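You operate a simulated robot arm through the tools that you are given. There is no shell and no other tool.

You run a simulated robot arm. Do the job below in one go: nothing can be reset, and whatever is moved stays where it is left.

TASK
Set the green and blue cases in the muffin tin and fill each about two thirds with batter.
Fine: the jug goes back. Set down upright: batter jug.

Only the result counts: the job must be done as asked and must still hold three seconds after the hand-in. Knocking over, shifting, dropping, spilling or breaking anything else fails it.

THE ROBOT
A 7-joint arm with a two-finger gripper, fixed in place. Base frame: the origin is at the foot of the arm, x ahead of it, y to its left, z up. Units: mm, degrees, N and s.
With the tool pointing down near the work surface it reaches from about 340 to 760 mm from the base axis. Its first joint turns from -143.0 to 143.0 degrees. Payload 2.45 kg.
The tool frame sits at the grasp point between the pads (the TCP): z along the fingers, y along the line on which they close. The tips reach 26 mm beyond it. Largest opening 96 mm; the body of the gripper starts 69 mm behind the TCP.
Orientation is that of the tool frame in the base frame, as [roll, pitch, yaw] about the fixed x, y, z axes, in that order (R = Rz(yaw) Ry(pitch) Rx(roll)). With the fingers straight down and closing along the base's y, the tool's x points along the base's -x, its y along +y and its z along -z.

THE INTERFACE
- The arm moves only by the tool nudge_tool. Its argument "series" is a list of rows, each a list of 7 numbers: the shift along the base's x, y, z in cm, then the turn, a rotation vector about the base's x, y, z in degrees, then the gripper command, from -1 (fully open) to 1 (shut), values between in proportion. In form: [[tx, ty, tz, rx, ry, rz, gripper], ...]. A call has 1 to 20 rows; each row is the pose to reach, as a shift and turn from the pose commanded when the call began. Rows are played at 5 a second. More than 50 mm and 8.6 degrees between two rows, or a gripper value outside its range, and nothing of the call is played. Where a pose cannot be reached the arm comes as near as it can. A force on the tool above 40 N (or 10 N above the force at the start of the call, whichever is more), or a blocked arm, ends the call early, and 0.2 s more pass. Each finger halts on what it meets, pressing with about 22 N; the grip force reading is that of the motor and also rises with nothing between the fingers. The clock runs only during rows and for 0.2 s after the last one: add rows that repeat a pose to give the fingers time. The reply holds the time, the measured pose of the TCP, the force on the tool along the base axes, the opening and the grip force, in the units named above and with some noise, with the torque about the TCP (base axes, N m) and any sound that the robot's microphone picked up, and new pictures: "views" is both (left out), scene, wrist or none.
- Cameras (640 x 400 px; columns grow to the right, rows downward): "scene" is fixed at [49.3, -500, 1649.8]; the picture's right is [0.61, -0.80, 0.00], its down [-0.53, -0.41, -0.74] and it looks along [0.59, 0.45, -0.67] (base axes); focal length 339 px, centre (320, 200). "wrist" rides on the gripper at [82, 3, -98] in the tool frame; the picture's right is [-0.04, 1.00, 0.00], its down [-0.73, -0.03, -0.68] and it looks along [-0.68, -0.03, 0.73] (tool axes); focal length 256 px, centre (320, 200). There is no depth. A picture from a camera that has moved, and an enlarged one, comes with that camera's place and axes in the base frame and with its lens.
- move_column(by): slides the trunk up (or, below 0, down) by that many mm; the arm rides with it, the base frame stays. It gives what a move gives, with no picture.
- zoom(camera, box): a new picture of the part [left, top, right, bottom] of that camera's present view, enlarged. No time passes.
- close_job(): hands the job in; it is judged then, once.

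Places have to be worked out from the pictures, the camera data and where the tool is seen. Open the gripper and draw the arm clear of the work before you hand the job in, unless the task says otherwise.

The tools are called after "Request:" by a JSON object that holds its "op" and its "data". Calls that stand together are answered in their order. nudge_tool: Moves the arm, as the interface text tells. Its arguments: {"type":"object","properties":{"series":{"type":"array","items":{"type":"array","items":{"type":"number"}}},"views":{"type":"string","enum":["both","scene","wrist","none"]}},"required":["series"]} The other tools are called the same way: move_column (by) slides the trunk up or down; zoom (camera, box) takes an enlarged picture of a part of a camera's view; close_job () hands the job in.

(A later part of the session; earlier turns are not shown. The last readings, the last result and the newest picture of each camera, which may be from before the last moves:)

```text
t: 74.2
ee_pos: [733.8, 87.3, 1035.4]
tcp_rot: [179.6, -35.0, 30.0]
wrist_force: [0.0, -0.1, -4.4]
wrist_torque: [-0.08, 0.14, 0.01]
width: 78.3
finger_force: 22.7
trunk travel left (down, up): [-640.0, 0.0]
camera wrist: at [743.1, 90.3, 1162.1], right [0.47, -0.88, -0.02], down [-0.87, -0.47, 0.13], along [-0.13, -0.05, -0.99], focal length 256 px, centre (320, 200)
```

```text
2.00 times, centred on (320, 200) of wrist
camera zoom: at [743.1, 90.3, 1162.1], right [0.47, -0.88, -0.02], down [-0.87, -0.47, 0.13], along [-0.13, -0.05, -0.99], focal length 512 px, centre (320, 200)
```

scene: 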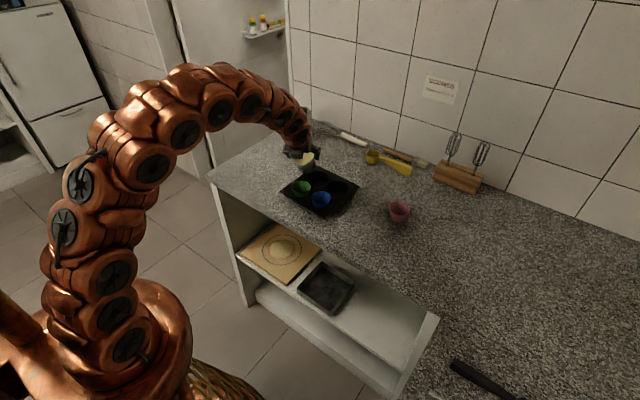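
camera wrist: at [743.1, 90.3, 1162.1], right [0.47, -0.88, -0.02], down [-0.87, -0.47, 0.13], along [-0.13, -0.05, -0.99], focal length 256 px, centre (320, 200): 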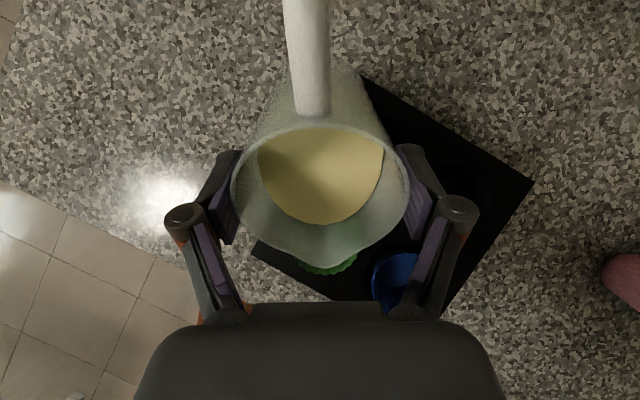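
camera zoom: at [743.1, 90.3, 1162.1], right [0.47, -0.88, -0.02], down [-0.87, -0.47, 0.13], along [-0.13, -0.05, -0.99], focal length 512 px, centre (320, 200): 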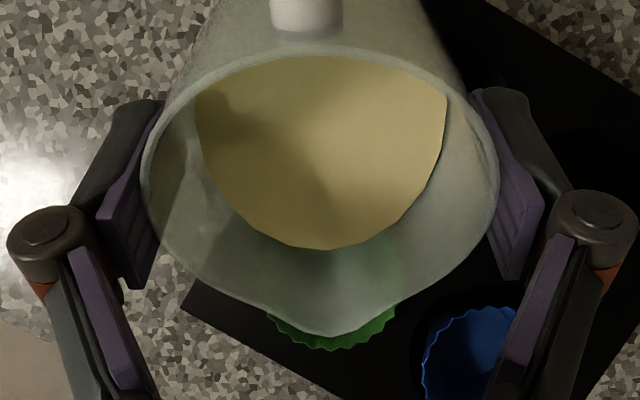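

No flow yet; the batter edge is still about 24 mm below the lip, so pouring should begin near 43°. I'll continue slowly to 41° with a small TCP correction.

Request:
{"op": "nudge_tool", "data": {"series": [[-0.05, 0, -0.1, 0.6, -1.04, 0, 0.2], [-0.1, 0, -0.2, 1.2, -2.08, 0, 0.2], [-0.15, -0.05, -0.3, 1.8, -3.12, 0, 0.2], [-0.2, -0.1, -0.4, 2.4, -4.16, 0, 0.2], [-0.25, -0.1, -0.4, 3, -5.2, 0, 0.2], [-0.25, -0.1, -0.4, 3, -5.2, 0, 0.2]], "views": "both"}}

Request:
{"op": "zoom", "data": {"camera": "scene", "box": [285, 140, 335, 205]}}

Request:
{"op": "zoom", "data": {"camera": "wrist", "box": [220, 100, 420, 300]}}

```text
t: 75.5
ee_pos: [731.2, 86.6, 1032.5]
tcp_rot: [179.6, -41.1, 30.2]
wrist_force: [0.1, -0.3, -3.7]
wrist_torque: [-0.1, 0.16, 0.0]
width: 78.2
finger_force: 22.4
trunk travel left (down, up): [-640.0, 0.0]
camera wrist: at [728.7, 82.8, 1158.7], right [0.47, -0.88, -0.02], down [-0.88, -0.47, 0.03], along [-0.04, 0.0, -1.0], focal length 256 px, centre (320, 200)
```

scene: 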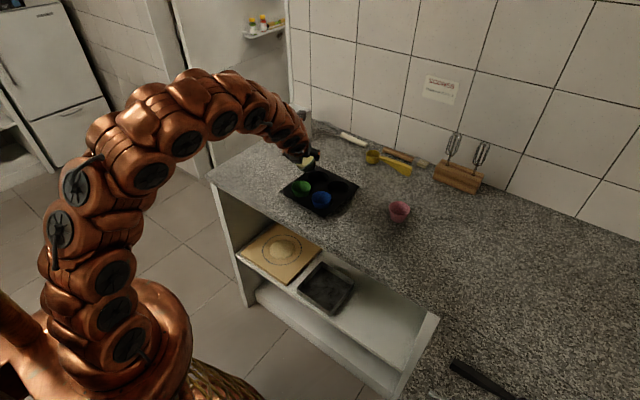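
wrist: 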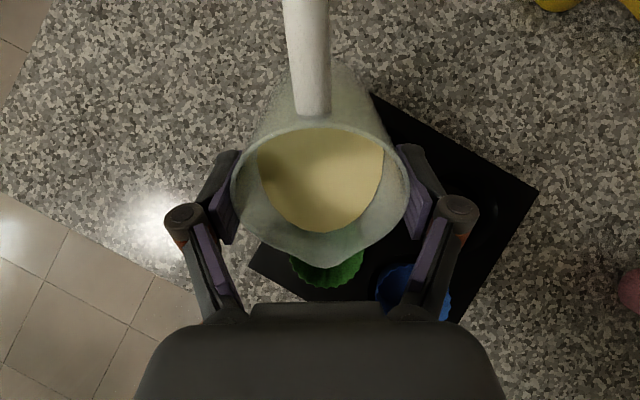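

```text
6.15 times, centred on (310, 172) of scene
camera zoom: at [49.3, -500.0, 1649.8], right [0.61, -0.8, 0.0], down [-0.53, -0.41, -0.74], along [0.59, 0.45, -0.67], focal length 2086 px, centre (382, 369)
```

zoom: 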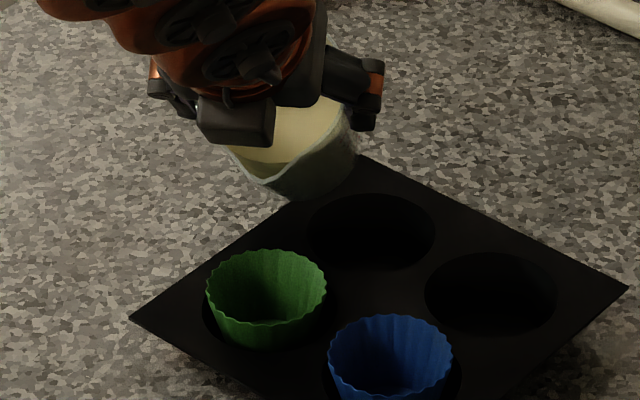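

```text
2.00 times, centred on (320, 200) of wrist
camera zoom: at [728.7, 82.8, 1158.7], right [0.47, -0.88, -0.02], down [-0.88, -0.47, 0.03], along [-0.04, 0.0, -1.0], focal length 512 px, centre (320, 200)
```

zoom: 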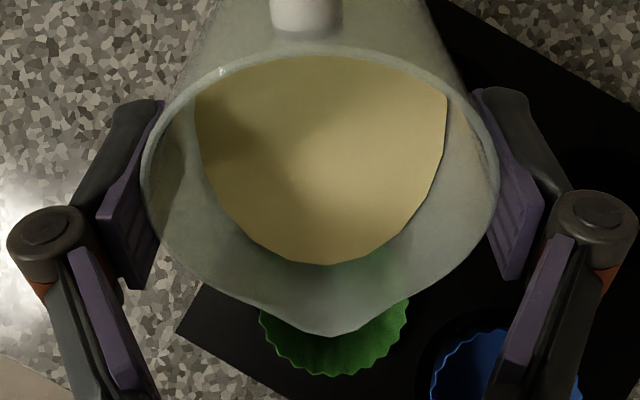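

Still no flow at 41°; the edge is about 18 mm below the lip, and the lip sits 4 mm behind the case centre as intended. Continuing to 45°.

Request:
{"op": "nudge_tool", "data": {"series": [[-0.03, -0.02, -0.1, 0.5, -0.87, 0, 0.2], [-0.06, -0.05, -0.2, 1, -1.73, 0, 0.2], [-0.1, -0.07, -0.25, 1.5, -2.6, 0, 0.2], [-0.12, -0.1, -0.3, 2, -3.46, 0, 0.2], [-0.12, -0.1, -0.3, 2, -3.46, 0, 0.2]], "views": "both"}}

Request:
{"op": "zoom", "data": {"camera": "scene", "box": [285, 140, 335, 205]}}

Request:
{"op": "zoom", "data": {"camera": "wrist", "box": [220, 100, 420, 300]}}

```text
t: 76.8
ee_pos: [729.9, 86.0, 1028.1]
tcp_rot: [179.6, -45.0, 30.0]
wrist_force: [-0.3, 0.6, -4.2]
wrist_torque: [-0.05, 0.12, 0.01]
width: 78.3
finger_force: 22.2
trunk travel left (down, up): [-640.0, 0.0]
camera wrist: at [719.3, 77.1, 1154.5], right [0.47, -0.88, -0.02], down [-0.88, -0.47, -0.04], along [0.02, 0.04, -1.0], focal length 256 px, centre (320, 200)
```

scene: 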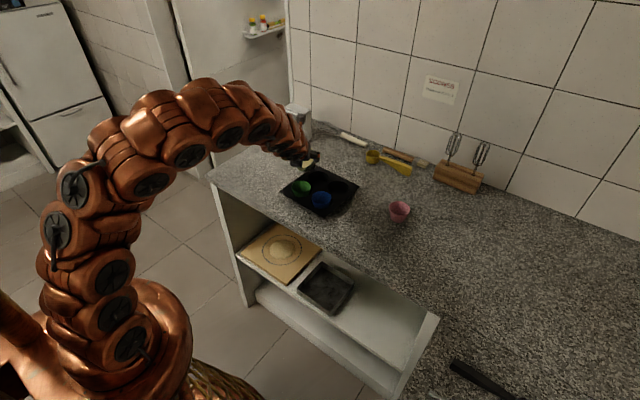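
wrist: 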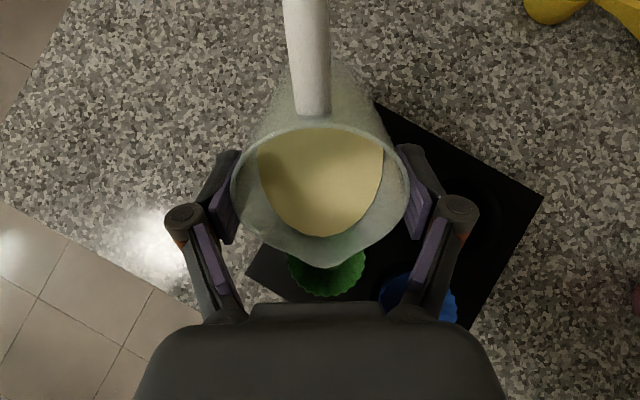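

```text
6.15 times, centred on (310, 172) of scene
camera zoom: at [49.3, -500.0, 1649.8], right [0.61, -0.8, 0.0], down [-0.53, -0.41, -0.74], along [0.59, 0.45, -0.67], focal length 2086 px, centre (382, 369)
```

zoom: 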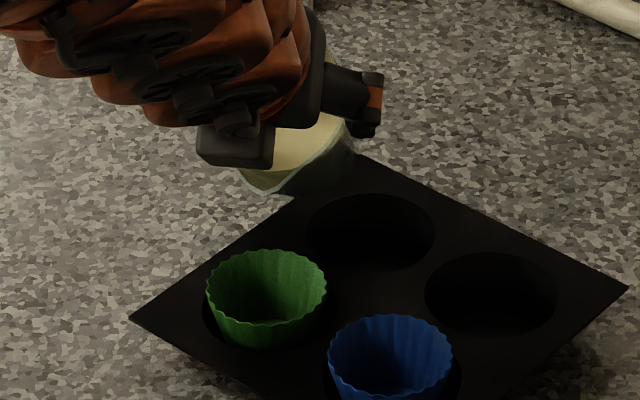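

```text
2.00 times, centred on (320, 200) of wrist
camera zoom: at [719.3, 77.1, 1154.5], right [0.47, -0.88, -0.02], down [-0.88, -0.47, -0.04], along [0.02, 0.04, -1.0], focal length 512 px, centre (320, 200)
```

zoom: 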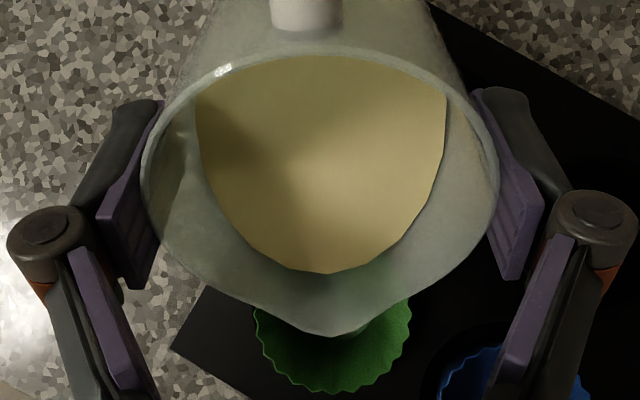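

Still just below the lip. Continuing in small steps to 48.5°, where the batter should reach the spout tip.

Request:
{"op": "nudge_tool", "data": {"series": [[-0.03, -0.01, 0, 0.4, -0.7, 0, 0.2], [-0.06, -0.02, 0, 0.8, -1.39, 0, 0.2], [-0.09, -0.03, 0, 1.2, -2.08, 0, 0.2], [-0.1, -0.04, 0, 1.5, -2.6, 0, 0.2], [-0.12, -0.04, 0, 1.75, -3.03, 0, 0.2], [-0.12, -0.04, 0, 1.75, -3.03, 0, 0.2]], "views": "both"}}

Request:
{"op": "zoom", "data": {"camera": "scene", "box": [285, 140, 335, 205]}}

Request:
{"op": "zoom", "data": {"camera": "wrist", "box": [220, 100, 420, 300]}}

```text
t: 78.2
ee_pos: [727.6, 85.3, 1028.5]
tcp_rot: [179.5, -48.5, 30.1]
wrist_force: [0.3, 0.3, -4.2]
wrist_torque: [-0.06, 0.09, 0.03]
width: 77.9
finger_force: 22.0
trunk travel left (down, up): [-640.0, 0.0]
camera wrist: at [711.5, 73.1, 1153.2], right [0.47, -0.88, -0.02], down [-0.88, -0.47, -0.1], along [0.08, 0.07, -0.99], focal length 256 px, centre (320, 200)
```

scene: 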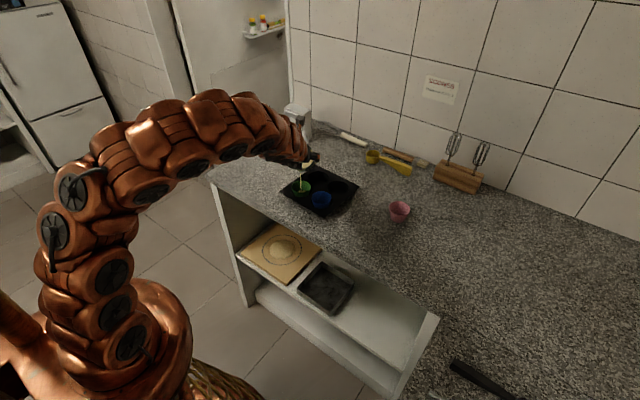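
wrist: 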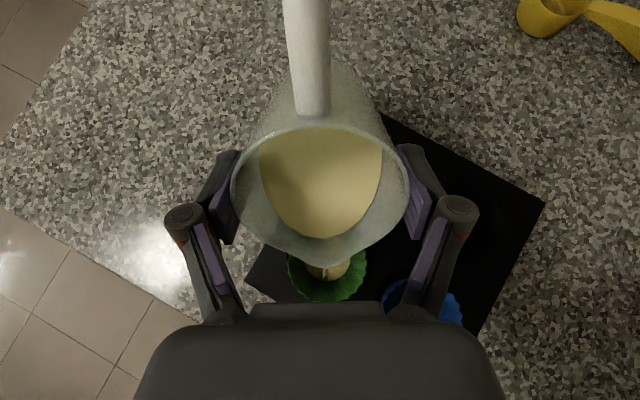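

```text
6.15 times, centred on (310, 172) of scene
camera zoom: at [49.3, -500.0, 1649.8], right [0.61, -0.8, 0.0], down [-0.53, -0.41, -0.74], along [0.59, 0.45, -0.67], focal length 2086 px, centre (382, 369)
```

zoom: 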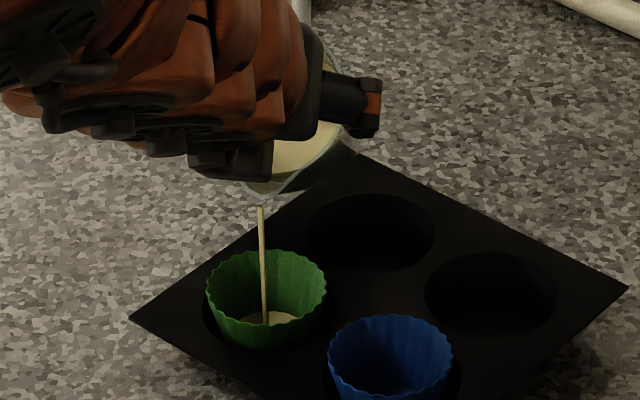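

```text
2.00 times, centred on (320, 200) of wrist
camera zoom: at [711.5, 73.1, 1153.2], right [0.47, -0.88, -0.02], down [-0.88, -0.47, -0.1], along [0.08, 0.07, -0.99], focal length 512 px, centre (320, 200)
```

zoom: 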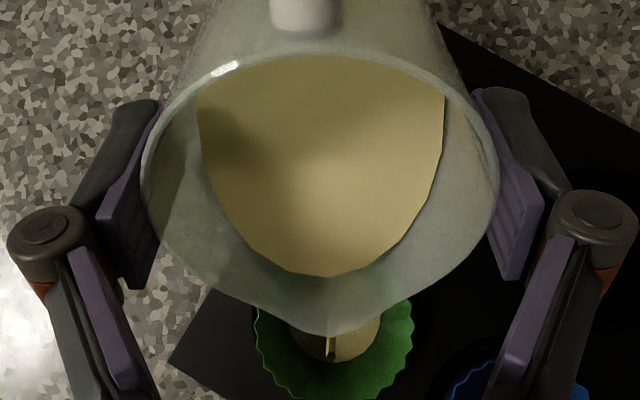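

Batter is streaming in a thin line from the spout, straight into the centre of the green case. I'll hold briefly and check the fill rate.

Request:
{"op": "nudge_tool", "data": {"series": [[0, 0, 0, 0, 0, 0, 0.2], [0, 0, 0, 0, 0, 0, 0.2]], "views": "wrist"}}

Request:
{"op": "zoom", "data": {"camera": "scene", "box": [285, 155, 335, 205]}}

Request:
{"op": "zoom", "data": {"camera": "wrist", "box": [260, 180, 400, 310]}}

```text
t: 78.8
ee_pos: [728.0, 85.8, 1027.4]
tcp_rot: [179.6, -48.6, 30.0]
wrist_force: [-0.8, 0.4, -4.0]
wrist_torque: [-0.07, 0.19, 0.03]
width: 78.1
finger_force: 22.2
trunk travel left (down, up): [-640.0, 0.0]
camera wrist: at [711.6, 73.0, 1153.3], right [0.47, -0.88, -0.02], down [-0.88, -0.47, -0.1], along [0.08, 0.07, -0.99], focal length 256 px, centre (320, 200)
```

wrist: 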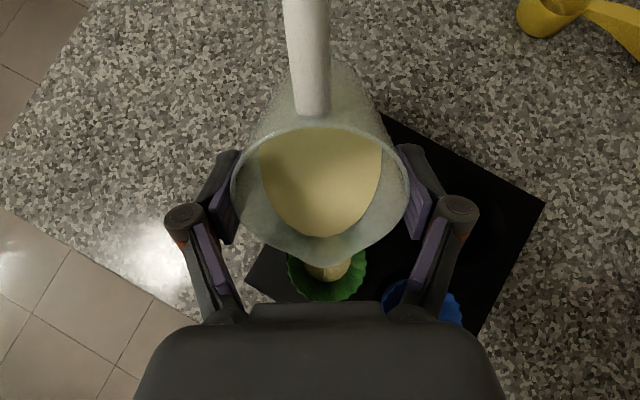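

```text
8.00 times, centred on (310, 180) of scene
camera zoom: at [49.3, -500.0, 1649.8], right [0.61, -0.8, 0.0], down [-0.53, -0.41, -0.74], along [0.59, 0.45, -0.67], focal length 2712 px, centre (400, 360)
```

zoom: 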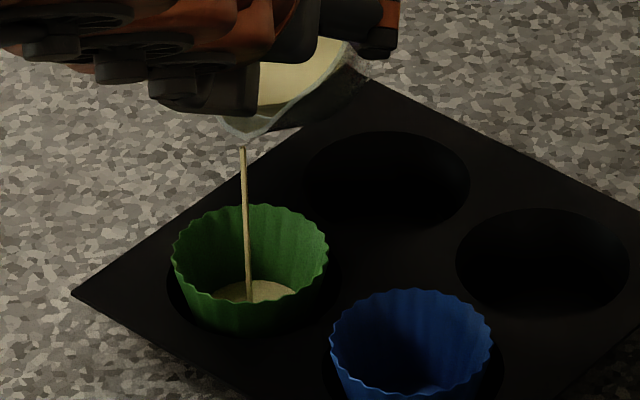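

```text
3.08 times, centred on (330, 245) of wrist
camera zoom: at [711.6, 73.0, 1153.3], right [0.47, -0.88, -0.02], down [-0.88, -0.47, -0.1], along [0.08, 0.07, -0.99], focal length 788 px, centre (289, 62)
```

zoom: 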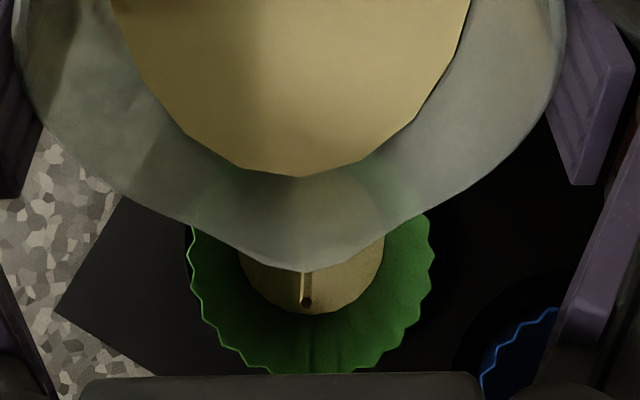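

The flow is gentle, roughly 8 ml/s by the batter disc size, and centred. I'll hold another second and measure again.

Request:
{"op": "nudge_tool", "data": {"series": [[0, 0, 0, 0, 0, 0, 0.2], [0, 0, 0, 0, 0, 0, 0.2], [0, 0, 0, 0, 0, 0, 0.2], [0, 0, 0, 0, 0, 0, 0.2]], "views": "none"}}

Request:
{"op": "zoom", "data": {"camera": "scene", "box": [285, 155, 335, 205]}}

Request:
{"op": "zoom", "data": {"camera": "wrist", "box": [260, 180, 400, 310]}}

```text
t: 79.8
ee_pos: [727.2, 86.8, 1027.7]
tcp_rot: [179.6, -48.6, 30.0]
wrist_force: [0.0, 0.3, -3.7]
wrist_torque: [-0.06, 0.11, -0.01]
width: 78.2
finger_force: 21.6
trunk travel left (down, up): [-640.0, 0.0]
```

```text
8.00 times, centred on (310, 180) of scene
camera zoom: at [49.3, -500.0, 1649.8], right [0.61, -0.8, 0.0], down [-0.53, -0.41, -0.74], along [0.59, 0.45, -0.67], focal length 2712 px, centre (400, 360)
```

zoom: 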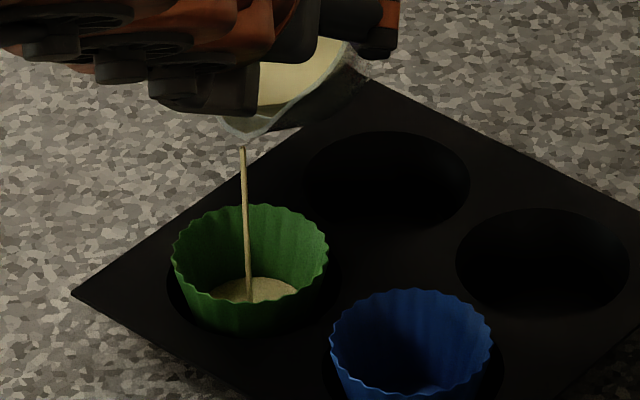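

```text
3.08 times, centred on (330, 245) of wrist
camera zoom: at [711.6, 73.0, 1153.3], right [0.47, -0.88, -0.02], down [-0.88, -0.47, -0.1], along [0.08, 0.07, -0.99], focal length 788 px, centre (289, 62)
```

zoom: 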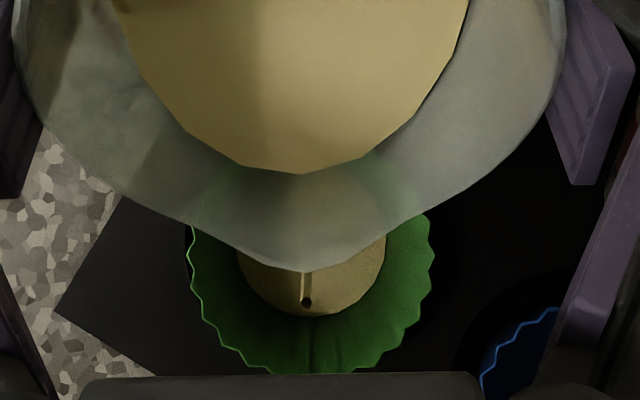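

At this angle the flow has slowed to about 2 ml/s as the jug level equalises. I'll increase the tilt by 2° and hold again.

Request:
{"op": "nudge_tool", "data": {"series": [[-0.03, -0.02, 0, 0.35, -0.6, 0, 0.2], [-0.06, -0.04, 0, 0.7, -1.2, 0, 0.2], [-0.09, -0.05, 0, 1, -1.73, 0, 0.2], [-0.09, -0.05, 0, 1, -1.73, 0, 0.2], [-0.09, -0.05, 0, 1, -1.73, 0, 0.2]], "views": "none"}}

Request:
{"op": "zoom", "data": {"camera": "scene", "box": [285, 155, 335, 205]}}

Request:
{"op": "zoom", "data": {"camera": "wrist", "box": [260, 180, 400, 310]}}

```text
t: 81.0
ee_pos: [727.8, 85.5, 1029.1]
tcp_rot: [179.6, -50.5, 30.1]
wrist_force: [-0.4, -0.4, -3.2]
wrist_torque: [-0.06, 0.1, 0.02]
width: 78.1
finger_force: 22.1
trunk travel left (down, up): [-640.0, 0.0]
```

```text
8.00 times, centred on (310, 180) of scene
camera zoom: at [49.3, -500.0, 1649.8], right [0.61, -0.8, 0.0], down [-0.53, -0.41, -0.74], along [0.59, 0.45, -0.67], focal length 2712 px, centre (400, 360)
```

zoom: 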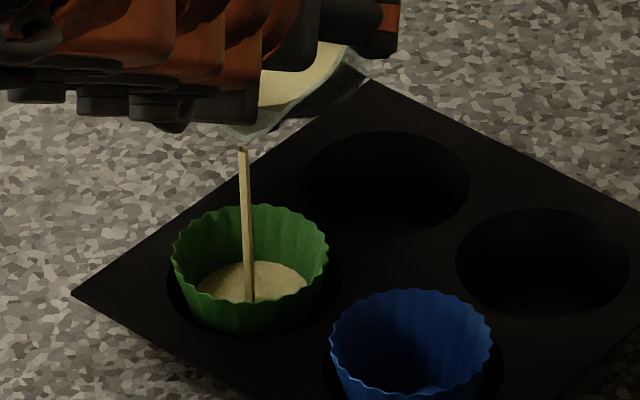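

```text
3.08 times, centred on (330, 245) of wrist
camera zoom: at [707.0, 70.2, 1153.1], right [0.47, -0.88, -0.03], down [-0.87, -0.47, -0.13], along [0.11, 0.09, -0.99], focal length 788 px, centre (289, 62)
```

zoom: 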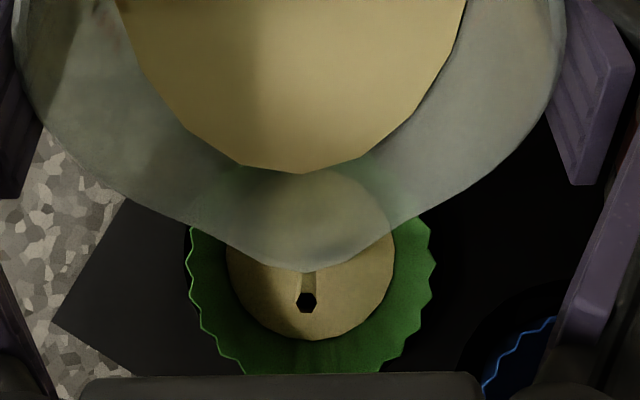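

The stream is thicker now and the batter is at about 14 mm of the 40 mm height. I'll hold the tilt for about a second.

Request:
{"op": "nudge_tool", "data": {"series": [[0, 0, 0, 0, 0, 0, 0.2], [0, 0, 0, 0, 0, 0, 0.2], [0, 0, 0, 0, 0, 0, 0.2]], "views": "none"}}

Request:
{"op": "zoom", "data": {"camera": "scene", "box": [285, 155, 335, 205]}}

Request:
{"op": "zoom", "data": {"camera": "wrist", "box": [260, 180, 400, 310]}}

```text
t: 81.8
ee_pos: [727.4, 85.5, 1028.6]
tcp_rot: [179.5, -50.6, 30.0]
wrist_force: [0.2, -0.1, -3.8]
wrist_torque: [-0.06, 0.15, -0.01]
width: 78.3
finger_force: 22.2
trunk travel left (down, up): [-640.0, 0.0]
```

```text
8.00 times, centred on (310, 180) of scene
camera zoom: at [49.3, -500.0, 1649.8], right [0.61, -0.8, 0.0], down [-0.53, -0.41, -0.74], along [0.59, 0.45, -0.67], focal length 2712 px, centre (400, 360)
```

zoom: 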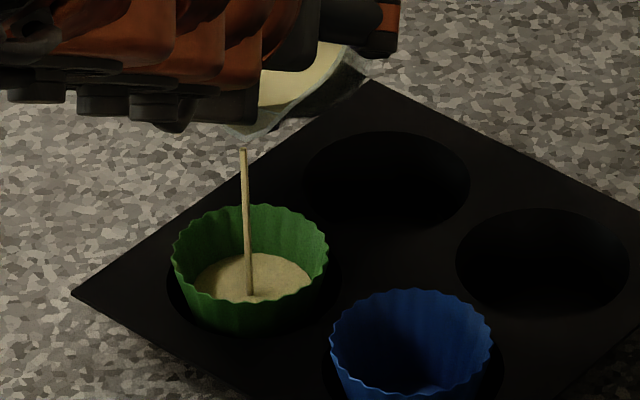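

```text
3.08 times, centred on (330, 245) of wrist
camera zoom: at [707.0, 70.2, 1153.2], right [0.47, -0.88, -0.03], down [-0.87, -0.47, -0.13], along [0.11, 0.09, -0.99], focal length 788 px, centre (289, 62)
```

zoom: 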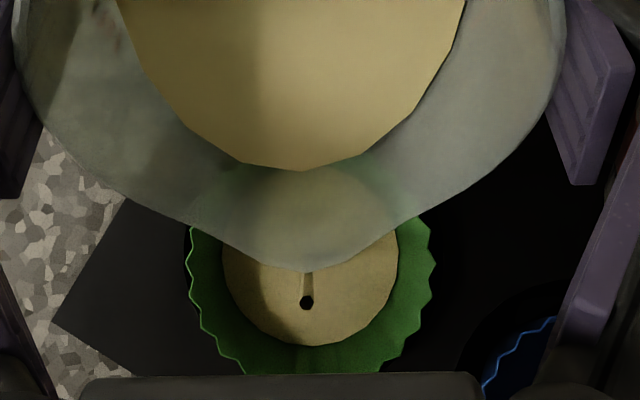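

Batter is at about 16–17 mm (around 28 ml) with the flow easing again. I'll add 1.8° and hold.

Request:
{"op": "nudge_tool", "data": {"series": [[-0.03, -0.02, 0, 0.35, -0.6, 0, 0.2], [-0.06, -0.04, 0, 0.7, -1.2, 0, 0.2], [-0.08, -0.05, 0, 0.9, -1.56, 0, 0.2], [-0.08, -0.05, 0, 0.9, -1.56, 0, 0.2], [-0.08, -0.05, 0, 0.9, -1.56, 0, 0.2]], "views": "none"}}

Request:
{"op": "zoom", "data": {"camera": "scene", "box": [285, 155, 335, 205]}}

Request:
{"op": "zoom", "data": {"camera": "wrist", "box": [260, 180, 400, 310]}}

```text
t: 83.0
ee_pos: [727.9, 84.2, 1028.6]
tcp_rot: [179.5, -52.3, 30.2]
wrist_force: [-1.2, -0.5, -3.3]
wrist_torque: [-0.08, 0.11, -0.01]
width: 78.4
finger_force: 22.0
trunk travel left (down, up): [-640.0, 0.0]
```

```text
8.00 times, centred on (310, 180) of scene
camera zoom: at [49.3, -500.0, 1649.8], right [0.61, -0.8, 0.0], down [-0.53, -0.41, -0.74], along [0.59, 0.45, -0.67], focal length 2712 px, centre (400, 360)
```

zoom: 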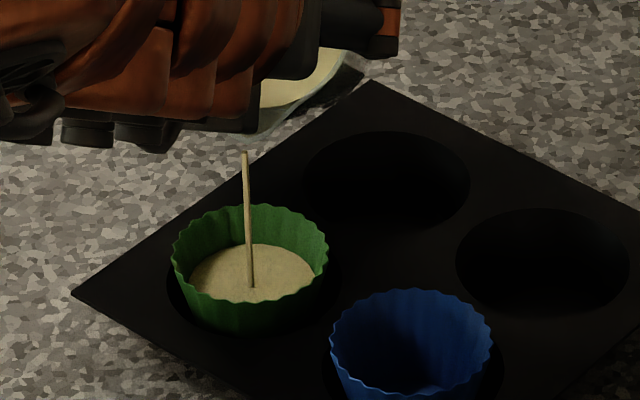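

```text
3.08 times, centred on (330, 245) of wrist
camera zoom: at [703.3, 67.5, 1152.3], right [0.47, -0.88, -0.03], down [-0.87, -0.46, -0.17], along [0.13, 0.1, -0.99], focal length 788 px, centre (289, 62)
```

zoom: 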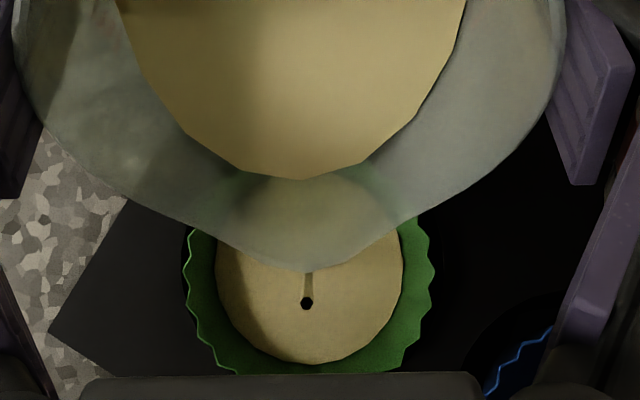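

Level is about 21 mm (around 37 ml). About 16 ml more is needed, so I'll add 1.5° and hold.

Request:
{"op": "nudge_tool", "data": {"series": [[-0.03, -0.02, 0, 0.35, -0.6, 0, 0.2], [-0.06, -0.03, 0, 0.75, -1.3, 0, 0.2], [-0.06, -0.03, 0, 0.75, -1.3, 0, 0.2], [-0.06, -0.03, 0, 0.75, -1.3, 0, 0.2], [-0.06, -0.03, 0, 0.75, -1.3, 0, 0.2]], "views": "none"}}

Request:
{"op": "zoom", "data": {"camera": "scene", "box": [285, 155, 335, 205]}}

Request:
{"op": "zoom", "data": {"camera": "wrist", "box": [260, 180, 400, 310]}}

```text
t: 84.2
ee_pos: [726.6, 84.3, 1028.0]
tcp_rot: [179.6, -53.8, 30.0]
wrist_force: [-0.1, 0.0, -3.3]
wrist_torque: [-0.07, 0.12, 0.0]
width: 78.3
finger_force: 22.1
trunk travel left (down, up): [-640.0, 0.0]
```

```text
8.00 times, centred on (310, 180) of scene
camera zoom: at [49.3, -500.0, 1649.8], right [0.61, -0.8, 0.0], down [-0.53, -0.41, -0.74], along [0.59, 0.45, -0.67], focal length 2712 px, centre (400, 360)
```

zoom: 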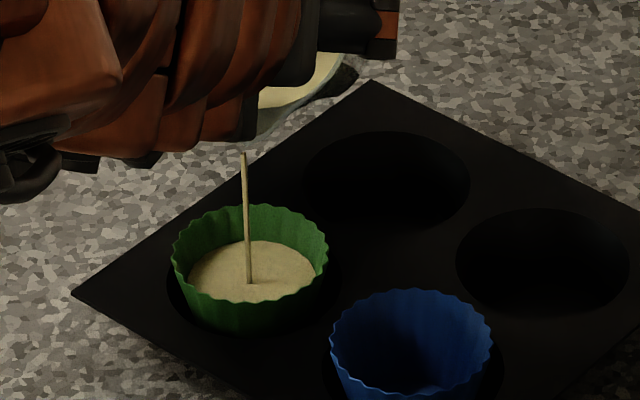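

```text
3.08 times, centred on (330, 245) of wrist
camera zoom: at [699.8, 66.2, 1151.3], right [0.47, -0.88, -0.03], down [-0.87, -0.46, -0.19], along [0.16, 0.11, -0.98], focal length 788 px, centre (289, 62)
```

zoom: 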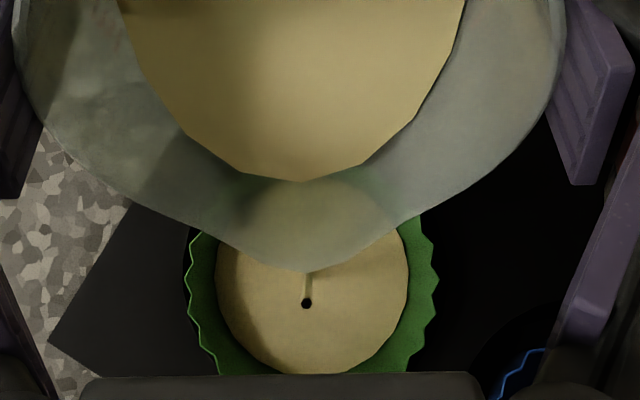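

Level is about 22–23 mm (around 41 ml). One more 1.5° step and a hold.

Request:
{"op": "nudge_tool", "data": {"series": [[-0.03, -0.02, 0, 0.35, -0.6, 0, 0.2], [-0.06, -0.03, 0, 0.75, -1.3, 0, 0.2], [-0.06, -0.03, 0, 0.75, -1.3, 0, 0.2], [-0.06, -0.03, 0, 0.75, -1.3, 0, 0.2], [-0.06, -0.03, 0, 0.75, -1.3, 0, 0.2], [-0.06, -0.03, 0, 0.75, -1.3, 0, 0.2]], "views": "none"}}

Request:
{"op": "zoom", "data": {"camera": "scene", "box": [285, 155, 335, 205]}}

Request:
{"op": "zoom", "data": {"camera": "wrist", "box": [260, 180, 400, 310]}}

```text
t: 85.5
ee_pos: [725.4, 84.1, 1028.2]
tcp_rot: [179.5, -55.4, 30.2]
wrist_force: [0.4, 0.4, -3.8]
wrist_torque: [-0.07, 0.1, 0.05]
width: 78.0
finger_force: 22.1
trunk travel left (down, up): [-640.0, 0.0]
```

```text
8.00 times, centred on (310, 180) of scene
camera zoom: at [49.3, -500.0, 1649.8], right [0.61, -0.8, 0.0], down [-0.53, -0.41, -0.74], along [0.59, 0.45, -0.67], focal length 2712 px, centre (400, 360)
```

zoom: 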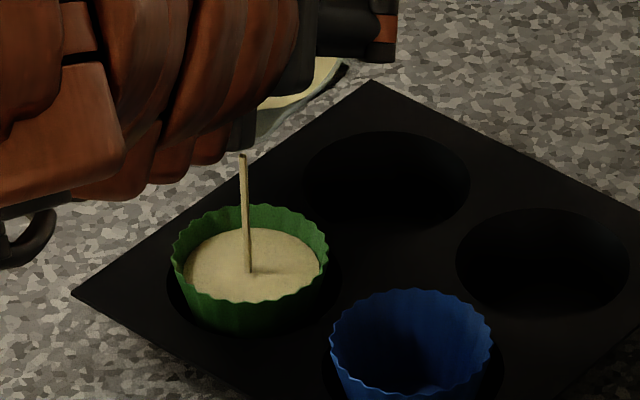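

```text
3.08 times, centred on (330, 245) of wrist
camera zoom: at [696.1, 64.5, 1150.5], right [0.47, -0.88, -0.03], down [-0.86, -0.46, -0.22], along [0.18, 0.13, -0.98], focal length 788 px, centre (289, 62)
```

zoom: 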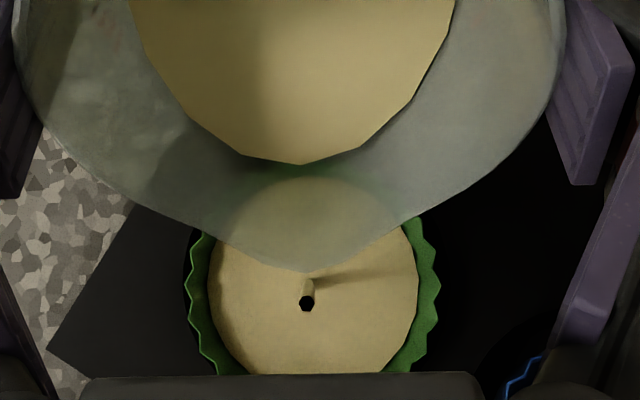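

The green case is now at about 28 mm of 40 mm (54 ml), roughly two thirds. I'll tilt back quickly, rising slightly so the jug base stays clear of the tin.

Request:
{"op": "nudge_tool", "data": {"series": [[0, 0, 0.4, -4.2, 7.27, 0, 0.2], [0, 0, 0.9, -8.4, 14.55, 0, 0.2], [0, 0, 1.5, -12, 20.8, 0, 0.2], [0, 0, 1.8, -12, 20.8, 0, 0.2], [0, 0, 1.8, -12, 20.8, 0, 0.2]], "views": "both"}}

Request:
{"op": "zoom", "data": {"camera": "scene", "box": [285, 150, 335, 205]}}

Request:
{"op": "zoom", "data": {"camera": "wrist", "box": [220, 100, 420, 300]}}

```text
t: 86.8
ee_pos: [724.7, 82.7, 1046.8]
tcp_rot: [179.5, -31.2, 29.9]
wrist_force: [0.0, -0.1, -3.8]
wrist_torque: [-0.06, 0.07, 0.02]
width: 78.4
finger_force: 21.7
trunk travel left (down, up): [-640.0, 0.0]
camera wrist: at [741.7, 89.3, 1171.8], right [0.47, -0.88, -0.01], down [-0.86, -0.46, 0.2], along [-0.18, -0.08, -0.98], focal length 256 px, centre (320, 200)
```

scene: 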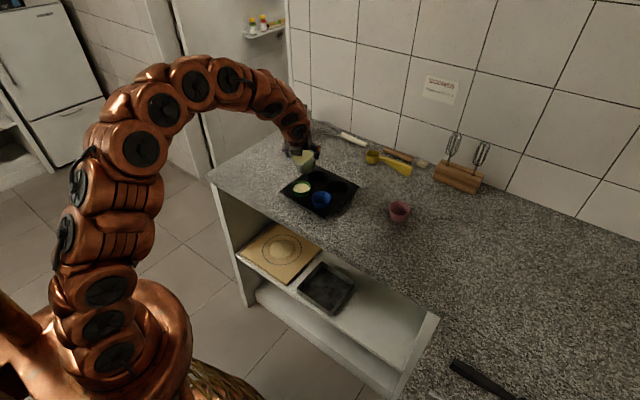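
wrist: 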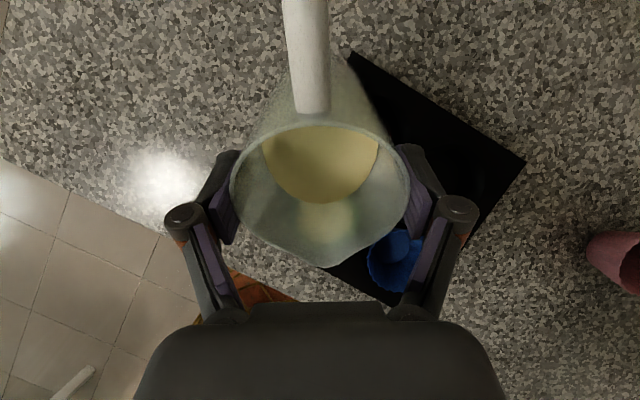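

```text
7.27 times, centred on (310, 178) of scene
camera zoom: at [49.3, -500.0, 1649.8], right [0.61, -0.8, 0.0], down [-0.53, -0.41, -0.74], along [0.59, 0.45, -0.67], focal length 2466 px, centre (393, 364)
```

zoom: 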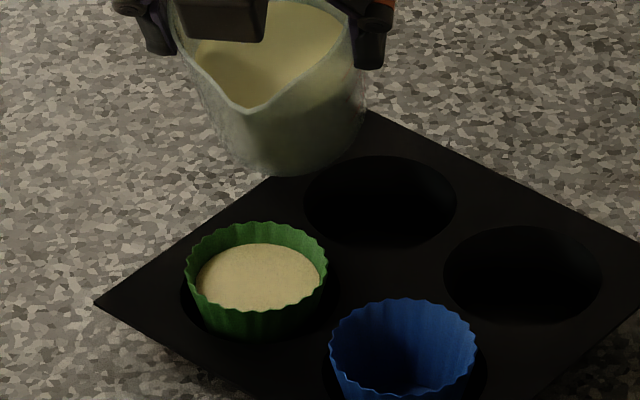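

```text
2.00 times, centred on (320, 200) of wrist
camera zoom: at [741.7, 89.3, 1171.8], right [0.47, -0.88, -0.01], down [-0.86, -0.46, 0.2], along [-0.18, -0.08, -0.98], focal length 512 px, centre (320, 200)
```

zoom: 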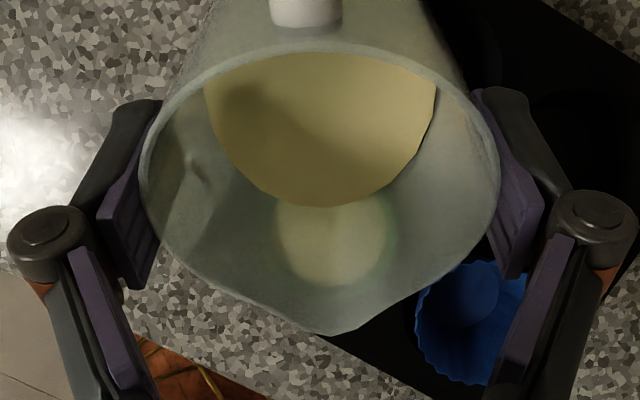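

Pouring stopped cleanly with no drips visible outside. I'll zoom in closely to measure the green fill level.

Request:
{"op": "zoom", "data": {"camera": "scene", "box": [290, 175, 320, 200]}}

Request:
{"op": "zoom", "data": {"camera": "scene", "box": [308, 185, 338, 210]}}

```text
16.00 times, centred on (305, 188) of scene
camera zoom: at [49.3, -500.0, 1649.8], right [0.61, -0.8, 0.0], down [-0.53, -0.41, -0.74], along [0.59, 0.45, -0.67], focal length 5424 px, centre (560, 400)
```

zoom: 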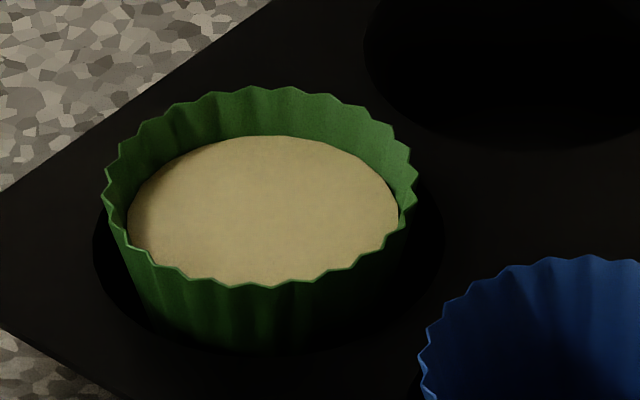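

```text
16.00 times, centred on (323, 198) of scene
camera zoom: at [49.3, -500.0, 1649.8], right [0.61, -0.8, 0.0], down [-0.53, -0.41, -0.74], along [0.59, 0.45, -0.67], focal length 5424 px, centre (272, 240)
```

zoom: 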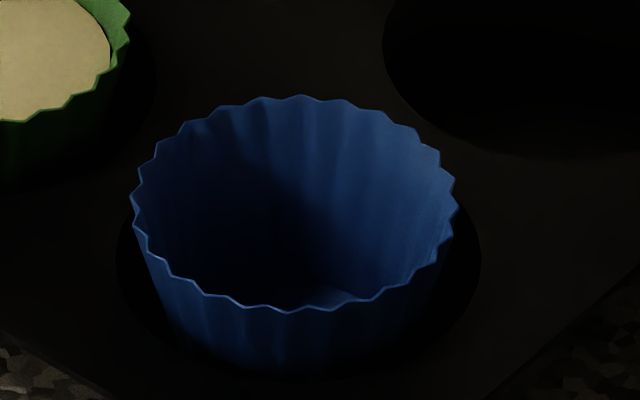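

Green's surface is about 8 mm below the rim, so about 0.78 by height and 0.7 by volume: close to two thirds. I'll aim slightly lower for blue, whose centre is at about (683, -24). Moving the jug there at the current safe tilt.

Request:
{"op": "nudge_tool", "data": {"series": [[0, -1.2, 0, 0, 0, 0, 0.2], [0, -2.9, 0, 0, 0, 0, 0.2], [-0.05, -4.6, 0, 0, 0, 0, 0.2], [-0.1, -6.3, 0, 0, 0, 0, 0.2], [-0.1, -7.6, 0, 0, 0, 0, 0.2], [-0.1, -8.15, 0, 0, 0, 0, 0.2], [-0.1, -8.15, 0, 0, 0, 0, 0.2]], "views": "both"}}

Request:
{"op": "zoom", "data": {"camera": "wrist", "box": [170, 100, 420, 300]}}

Request:
{"op": "zoom", "data": {"camera": "scene", "box": [285, 145, 345, 215]}}

```text
t: 88.3
ee_pos: [722.9, 2.2, 1046.1]
tcp_rot: [179.6, -31.3, 30.0]
wrist_force: [-0.3, 0.6, -2.6]
wrist_torque: [-0.04, 0.11, 0.0]
width: 78.3
finger_force: 21.8
trunk travel left (down, up): [-640.0, 0.0]
camera wrist: at [740.3, 9.3, 1172.4], right [0.47, -0.88, -0.01], down [-0.86, -0.46, 0.2], along [-0.18, -0.08, -0.98], focal length 256 px, centre (320, 200)
```

scene: 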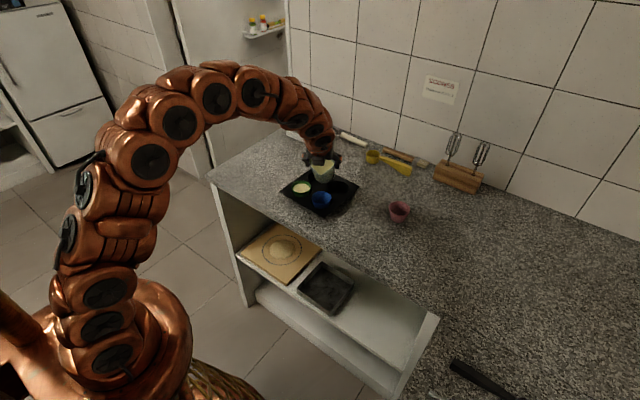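
wrist: 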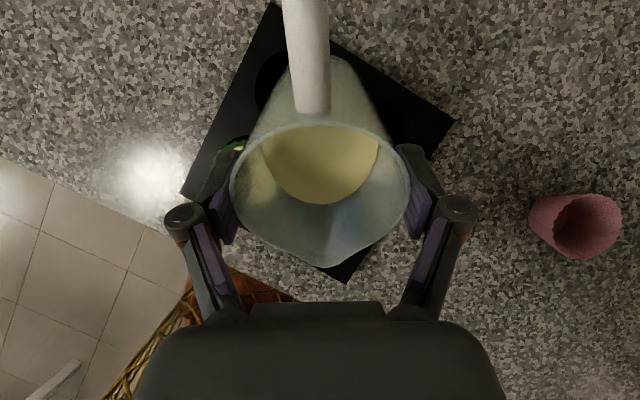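

```text
2.00 times, centred on (295, 200) of wrist
camera zoom: at [740.3, 9.3, 1172.4], right [0.47, -0.88, -0.01], down [-0.86, -0.46, 0.2], along [-0.18, -0.08, -0.98], focal length 512 px, centre (370, 200)
```

zoom: 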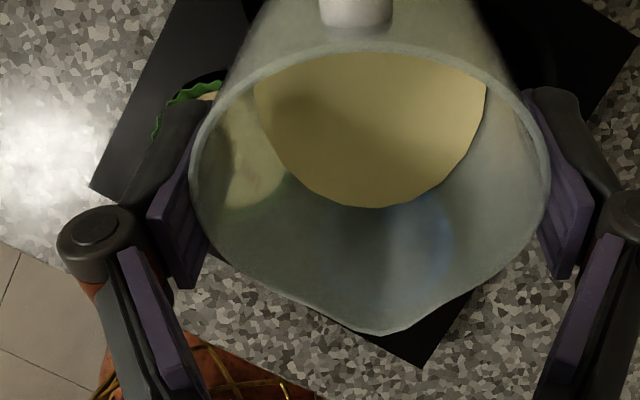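

```text
5.71 times, centred on (315, 180) of scene
camera zoom: at [49.3, -500.0, 1649.8], right [0.61, -0.8, 0.0], down [-0.53, -0.41, -0.74], along [0.59, 0.45, -0.67], focal length 1937 px, centre (349, 314)
```

zoom: 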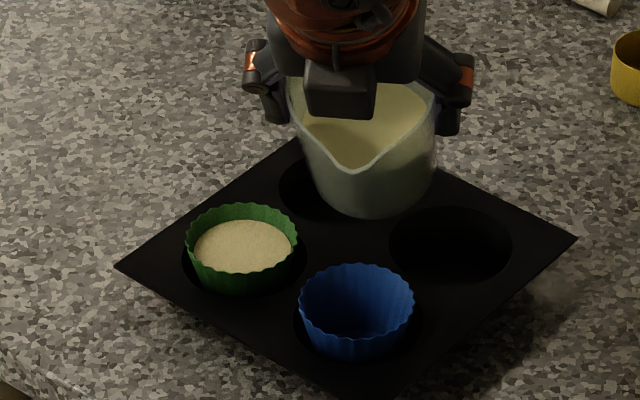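

Jug is in position over blue at 31°. I'll tilt to 51°, lowering to pour height, still below where flow stopped for green.

Request:
{"op": "nudge_tool", "data": {"series": [[0.05, -0.02, -0.2, 1.65, -2.86, 0, 0.2], [0.1, -0.04, -0.5, 3.3, -5.7, 0, 0.2], [0.15, -0.06, -0.8, 4.95, -8.6, 0, 0.2], [0.2, -0.08, -1.2, 6.6, -11.4, 0, 0.2], [0.22, -0.1, -1.6, 8.25, -14.3, 0, 0.2], [0.22, -0.1, -1.8, 9.9, -17.15, 0, 0.2], [0.22, -0.1, -1.8, 9.9, -17.15, 0, 0.2]], "views": "both"}}

Request:
{"op": "zoom", "data": {"camera": "wrist", "box": [220, 100, 420, 300]}}

Request:
{"op": "zoom", "data": {"camera": "scene", "box": [285, 145, 345, 215]}}

```text
t: 90.0
ee_pos: [726.2, 2.9, 1029.2]
tcp_rot: [179.6, -51.2, 30.1]
wrist_force: [-0.2, -0.8, -3.0]
wrist_torque: [-0.08, 0.11, 0.0]
width: 78.2
finger_force: 21.9
trunk travel left (down, up): [-640.0, 0.0]
camera wrist: at [704.7, -14.3, 1153.4], right [0.47, -0.88, -0.03], down [-0.87, -0.47, -0.15], along [0.12, 0.09, -0.99], focal length 256 px, centre (320, 200)
```

scene: 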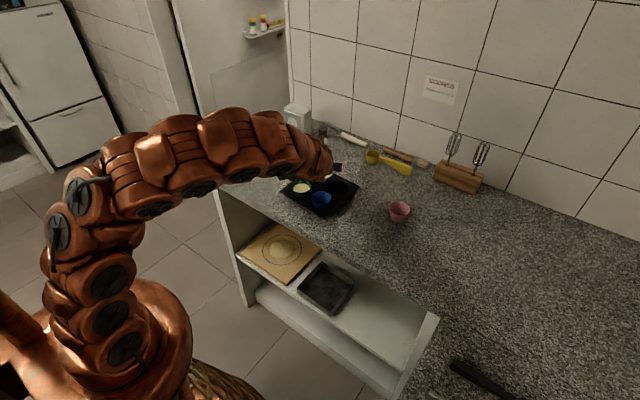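
wrist: 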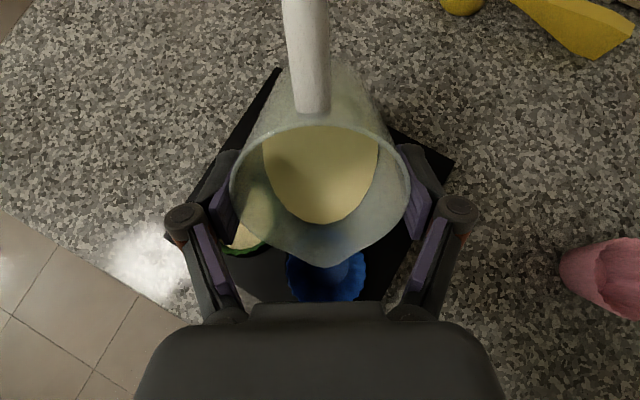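

```text
2.00 times, centred on (320, 200) of wrist
camera zoom: at [704.7, -14.3, 1153.4], right [0.47, -0.88, -0.03], down [-0.87, -0.47, -0.15], along [0.12, 0.09, -0.99], focal length 512 px, centre (320, 200)
```

zoom: 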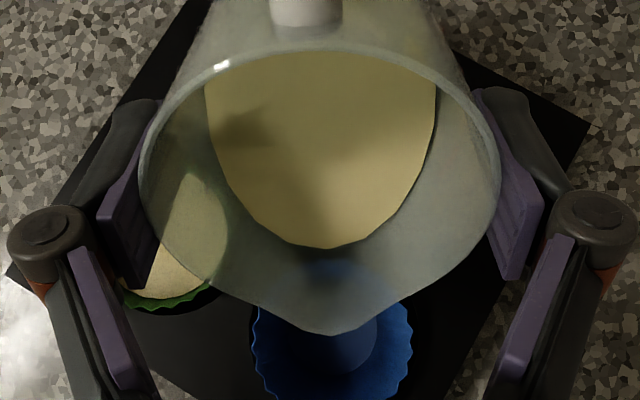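

```text
5.71 times, centred on (315, 180) of scene
camera zoom: at [49.3, -500.0, 1649.8], right [0.61, -0.8, 0.0], down [-0.53, -0.41, -0.74], along [0.59, 0.45, -0.67], focal length 1937 px, centre (349, 314)
```

zoom: 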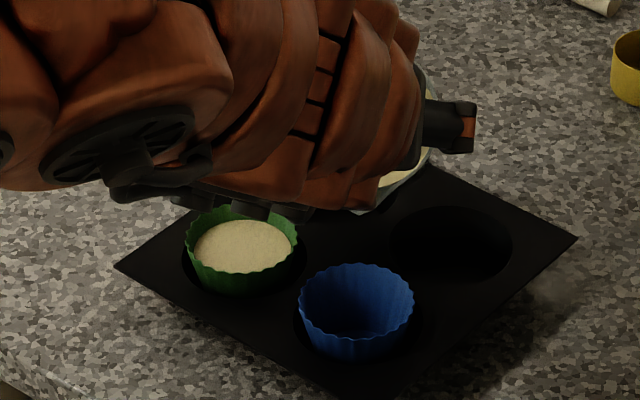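

Alignment over blue is good laterally and the lip is just behind its centre. I'll tilt slowly to 55.5°.

Request:
{"op": "nudge_tool", "data": {"series": [[-0.04, -0.02, 0, 0.5, -0.87, 0, 0.2], [-0.08, -0.04, 0, 1, -1.73, 0, 0.2], [-0.12, -0.06, 0, 1.5, -2.6, 0, 0.2], [-0.17, -0.1, 0, 2.15, -3.72, 0, 0.2], [-0.17, -0.1, 0, 2.15, -3.72, 0, 0.2]], "views": "none"}}

Request:
{"op": "zoom", "data": {"camera": "scene", "box": [295, 165, 345, 215]}}

Request:
{"op": "zoom", "data": {"camera": "wrist", "box": [260, 180, 400, 310]}}

```text
t: 91.2
ee_pos: [724.5, 1.5, 1028.4]
tcp_rot: [179.4, -55.4, 30.0]
wrist_force: [-0.1, 0.3, -3.3]
wrist_torque: [-0.04, 0.12, 0.03]
width: 78.3
finger_force: 21.5
trunk travel left (down, up): [-640.0, 0.0]
```

```text
8.00 times, centred on (320, 190) of scene
camera zoom: at [49.3, -500.0, 1649.8], right [0.61, -0.8, 0.0], down [-0.53, -0.41, -0.74], along [0.59, 0.45, -0.67], focal length 2712 px, centre (320, 280)
```

zoom: 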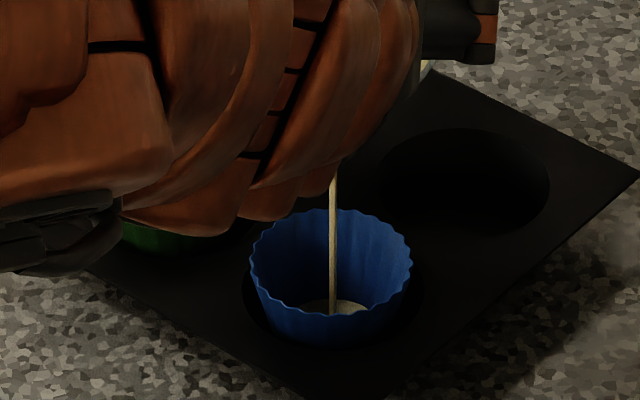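

```text
3.08 times, centred on (330, 245) of wrist
camera zoom: at [695.2, -20.0, 1150.8], right [0.48, -0.88, -0.03], down [-0.86, -0.46, -0.22], along [0.18, 0.13, -0.98], focal length 788 px, centre (289, 62)
```

zoom: 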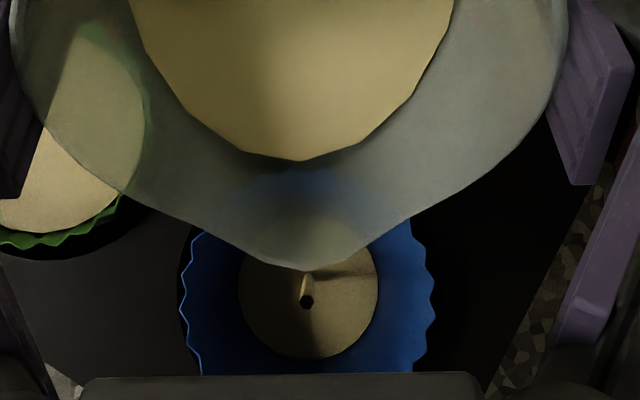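

Batter is flowing into the centre of the blue case. Holding to let it fill.

Request:
{"op": "nudge_tool", "data": {"series": [[0, 0, 0, 0, 0, 0, 0.2], [0, 0, 0, 0, 0, 0, 0.2], [0, 0, 0, 0, 0, 0, 0.2]], "views": "none"}}

Request:
{"op": "zoom", "data": {"camera": "wrist", "box": [260, 180, 400, 310]}}

Request:
{"op": "zoom", "data": {"camera": "scene", "box": [295, 165, 345, 215]}}

```text
t: 92.0
ee_pos: [724.7, -0.3, 1029.1]
tcp_rot: [179.5, -55.4, 30.0]
wrist_force: [0.4, -0.4, -3.5]
wrist_torque: [-0.12, 0.12, 0.02]
width: 78.4
finger_force: 22.0
trunk travel left (down, up): [-640.0, 0.0]
```

```text
3.08 times, centred on (330, 245) of wrist
camera zoom: at [695.2, -20.0, 1150.8], right [0.48, -0.88, -0.03], down [-0.86, -0.46, -0.22], along [0.18, 0.13, -0.98], focal length 788 px, centre (289, 62)
```

zoom: 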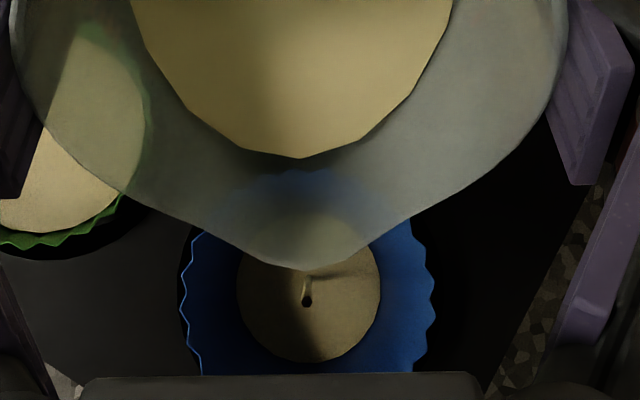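

```text
8.00 times, centred on (320, 190) of scene
camera zoom: at [49.3, -500.0, 1649.8], right [0.61, -0.8, 0.0], down [-0.53, -0.41, -0.74], along [0.59, 0.45, -0.67], focal length 2712 px, centre (320, 280)
```

zoom: 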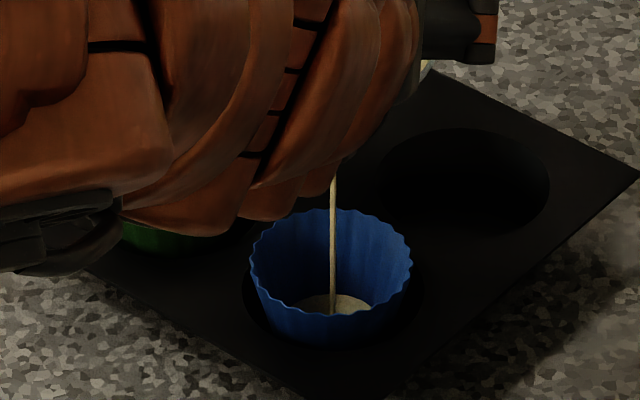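

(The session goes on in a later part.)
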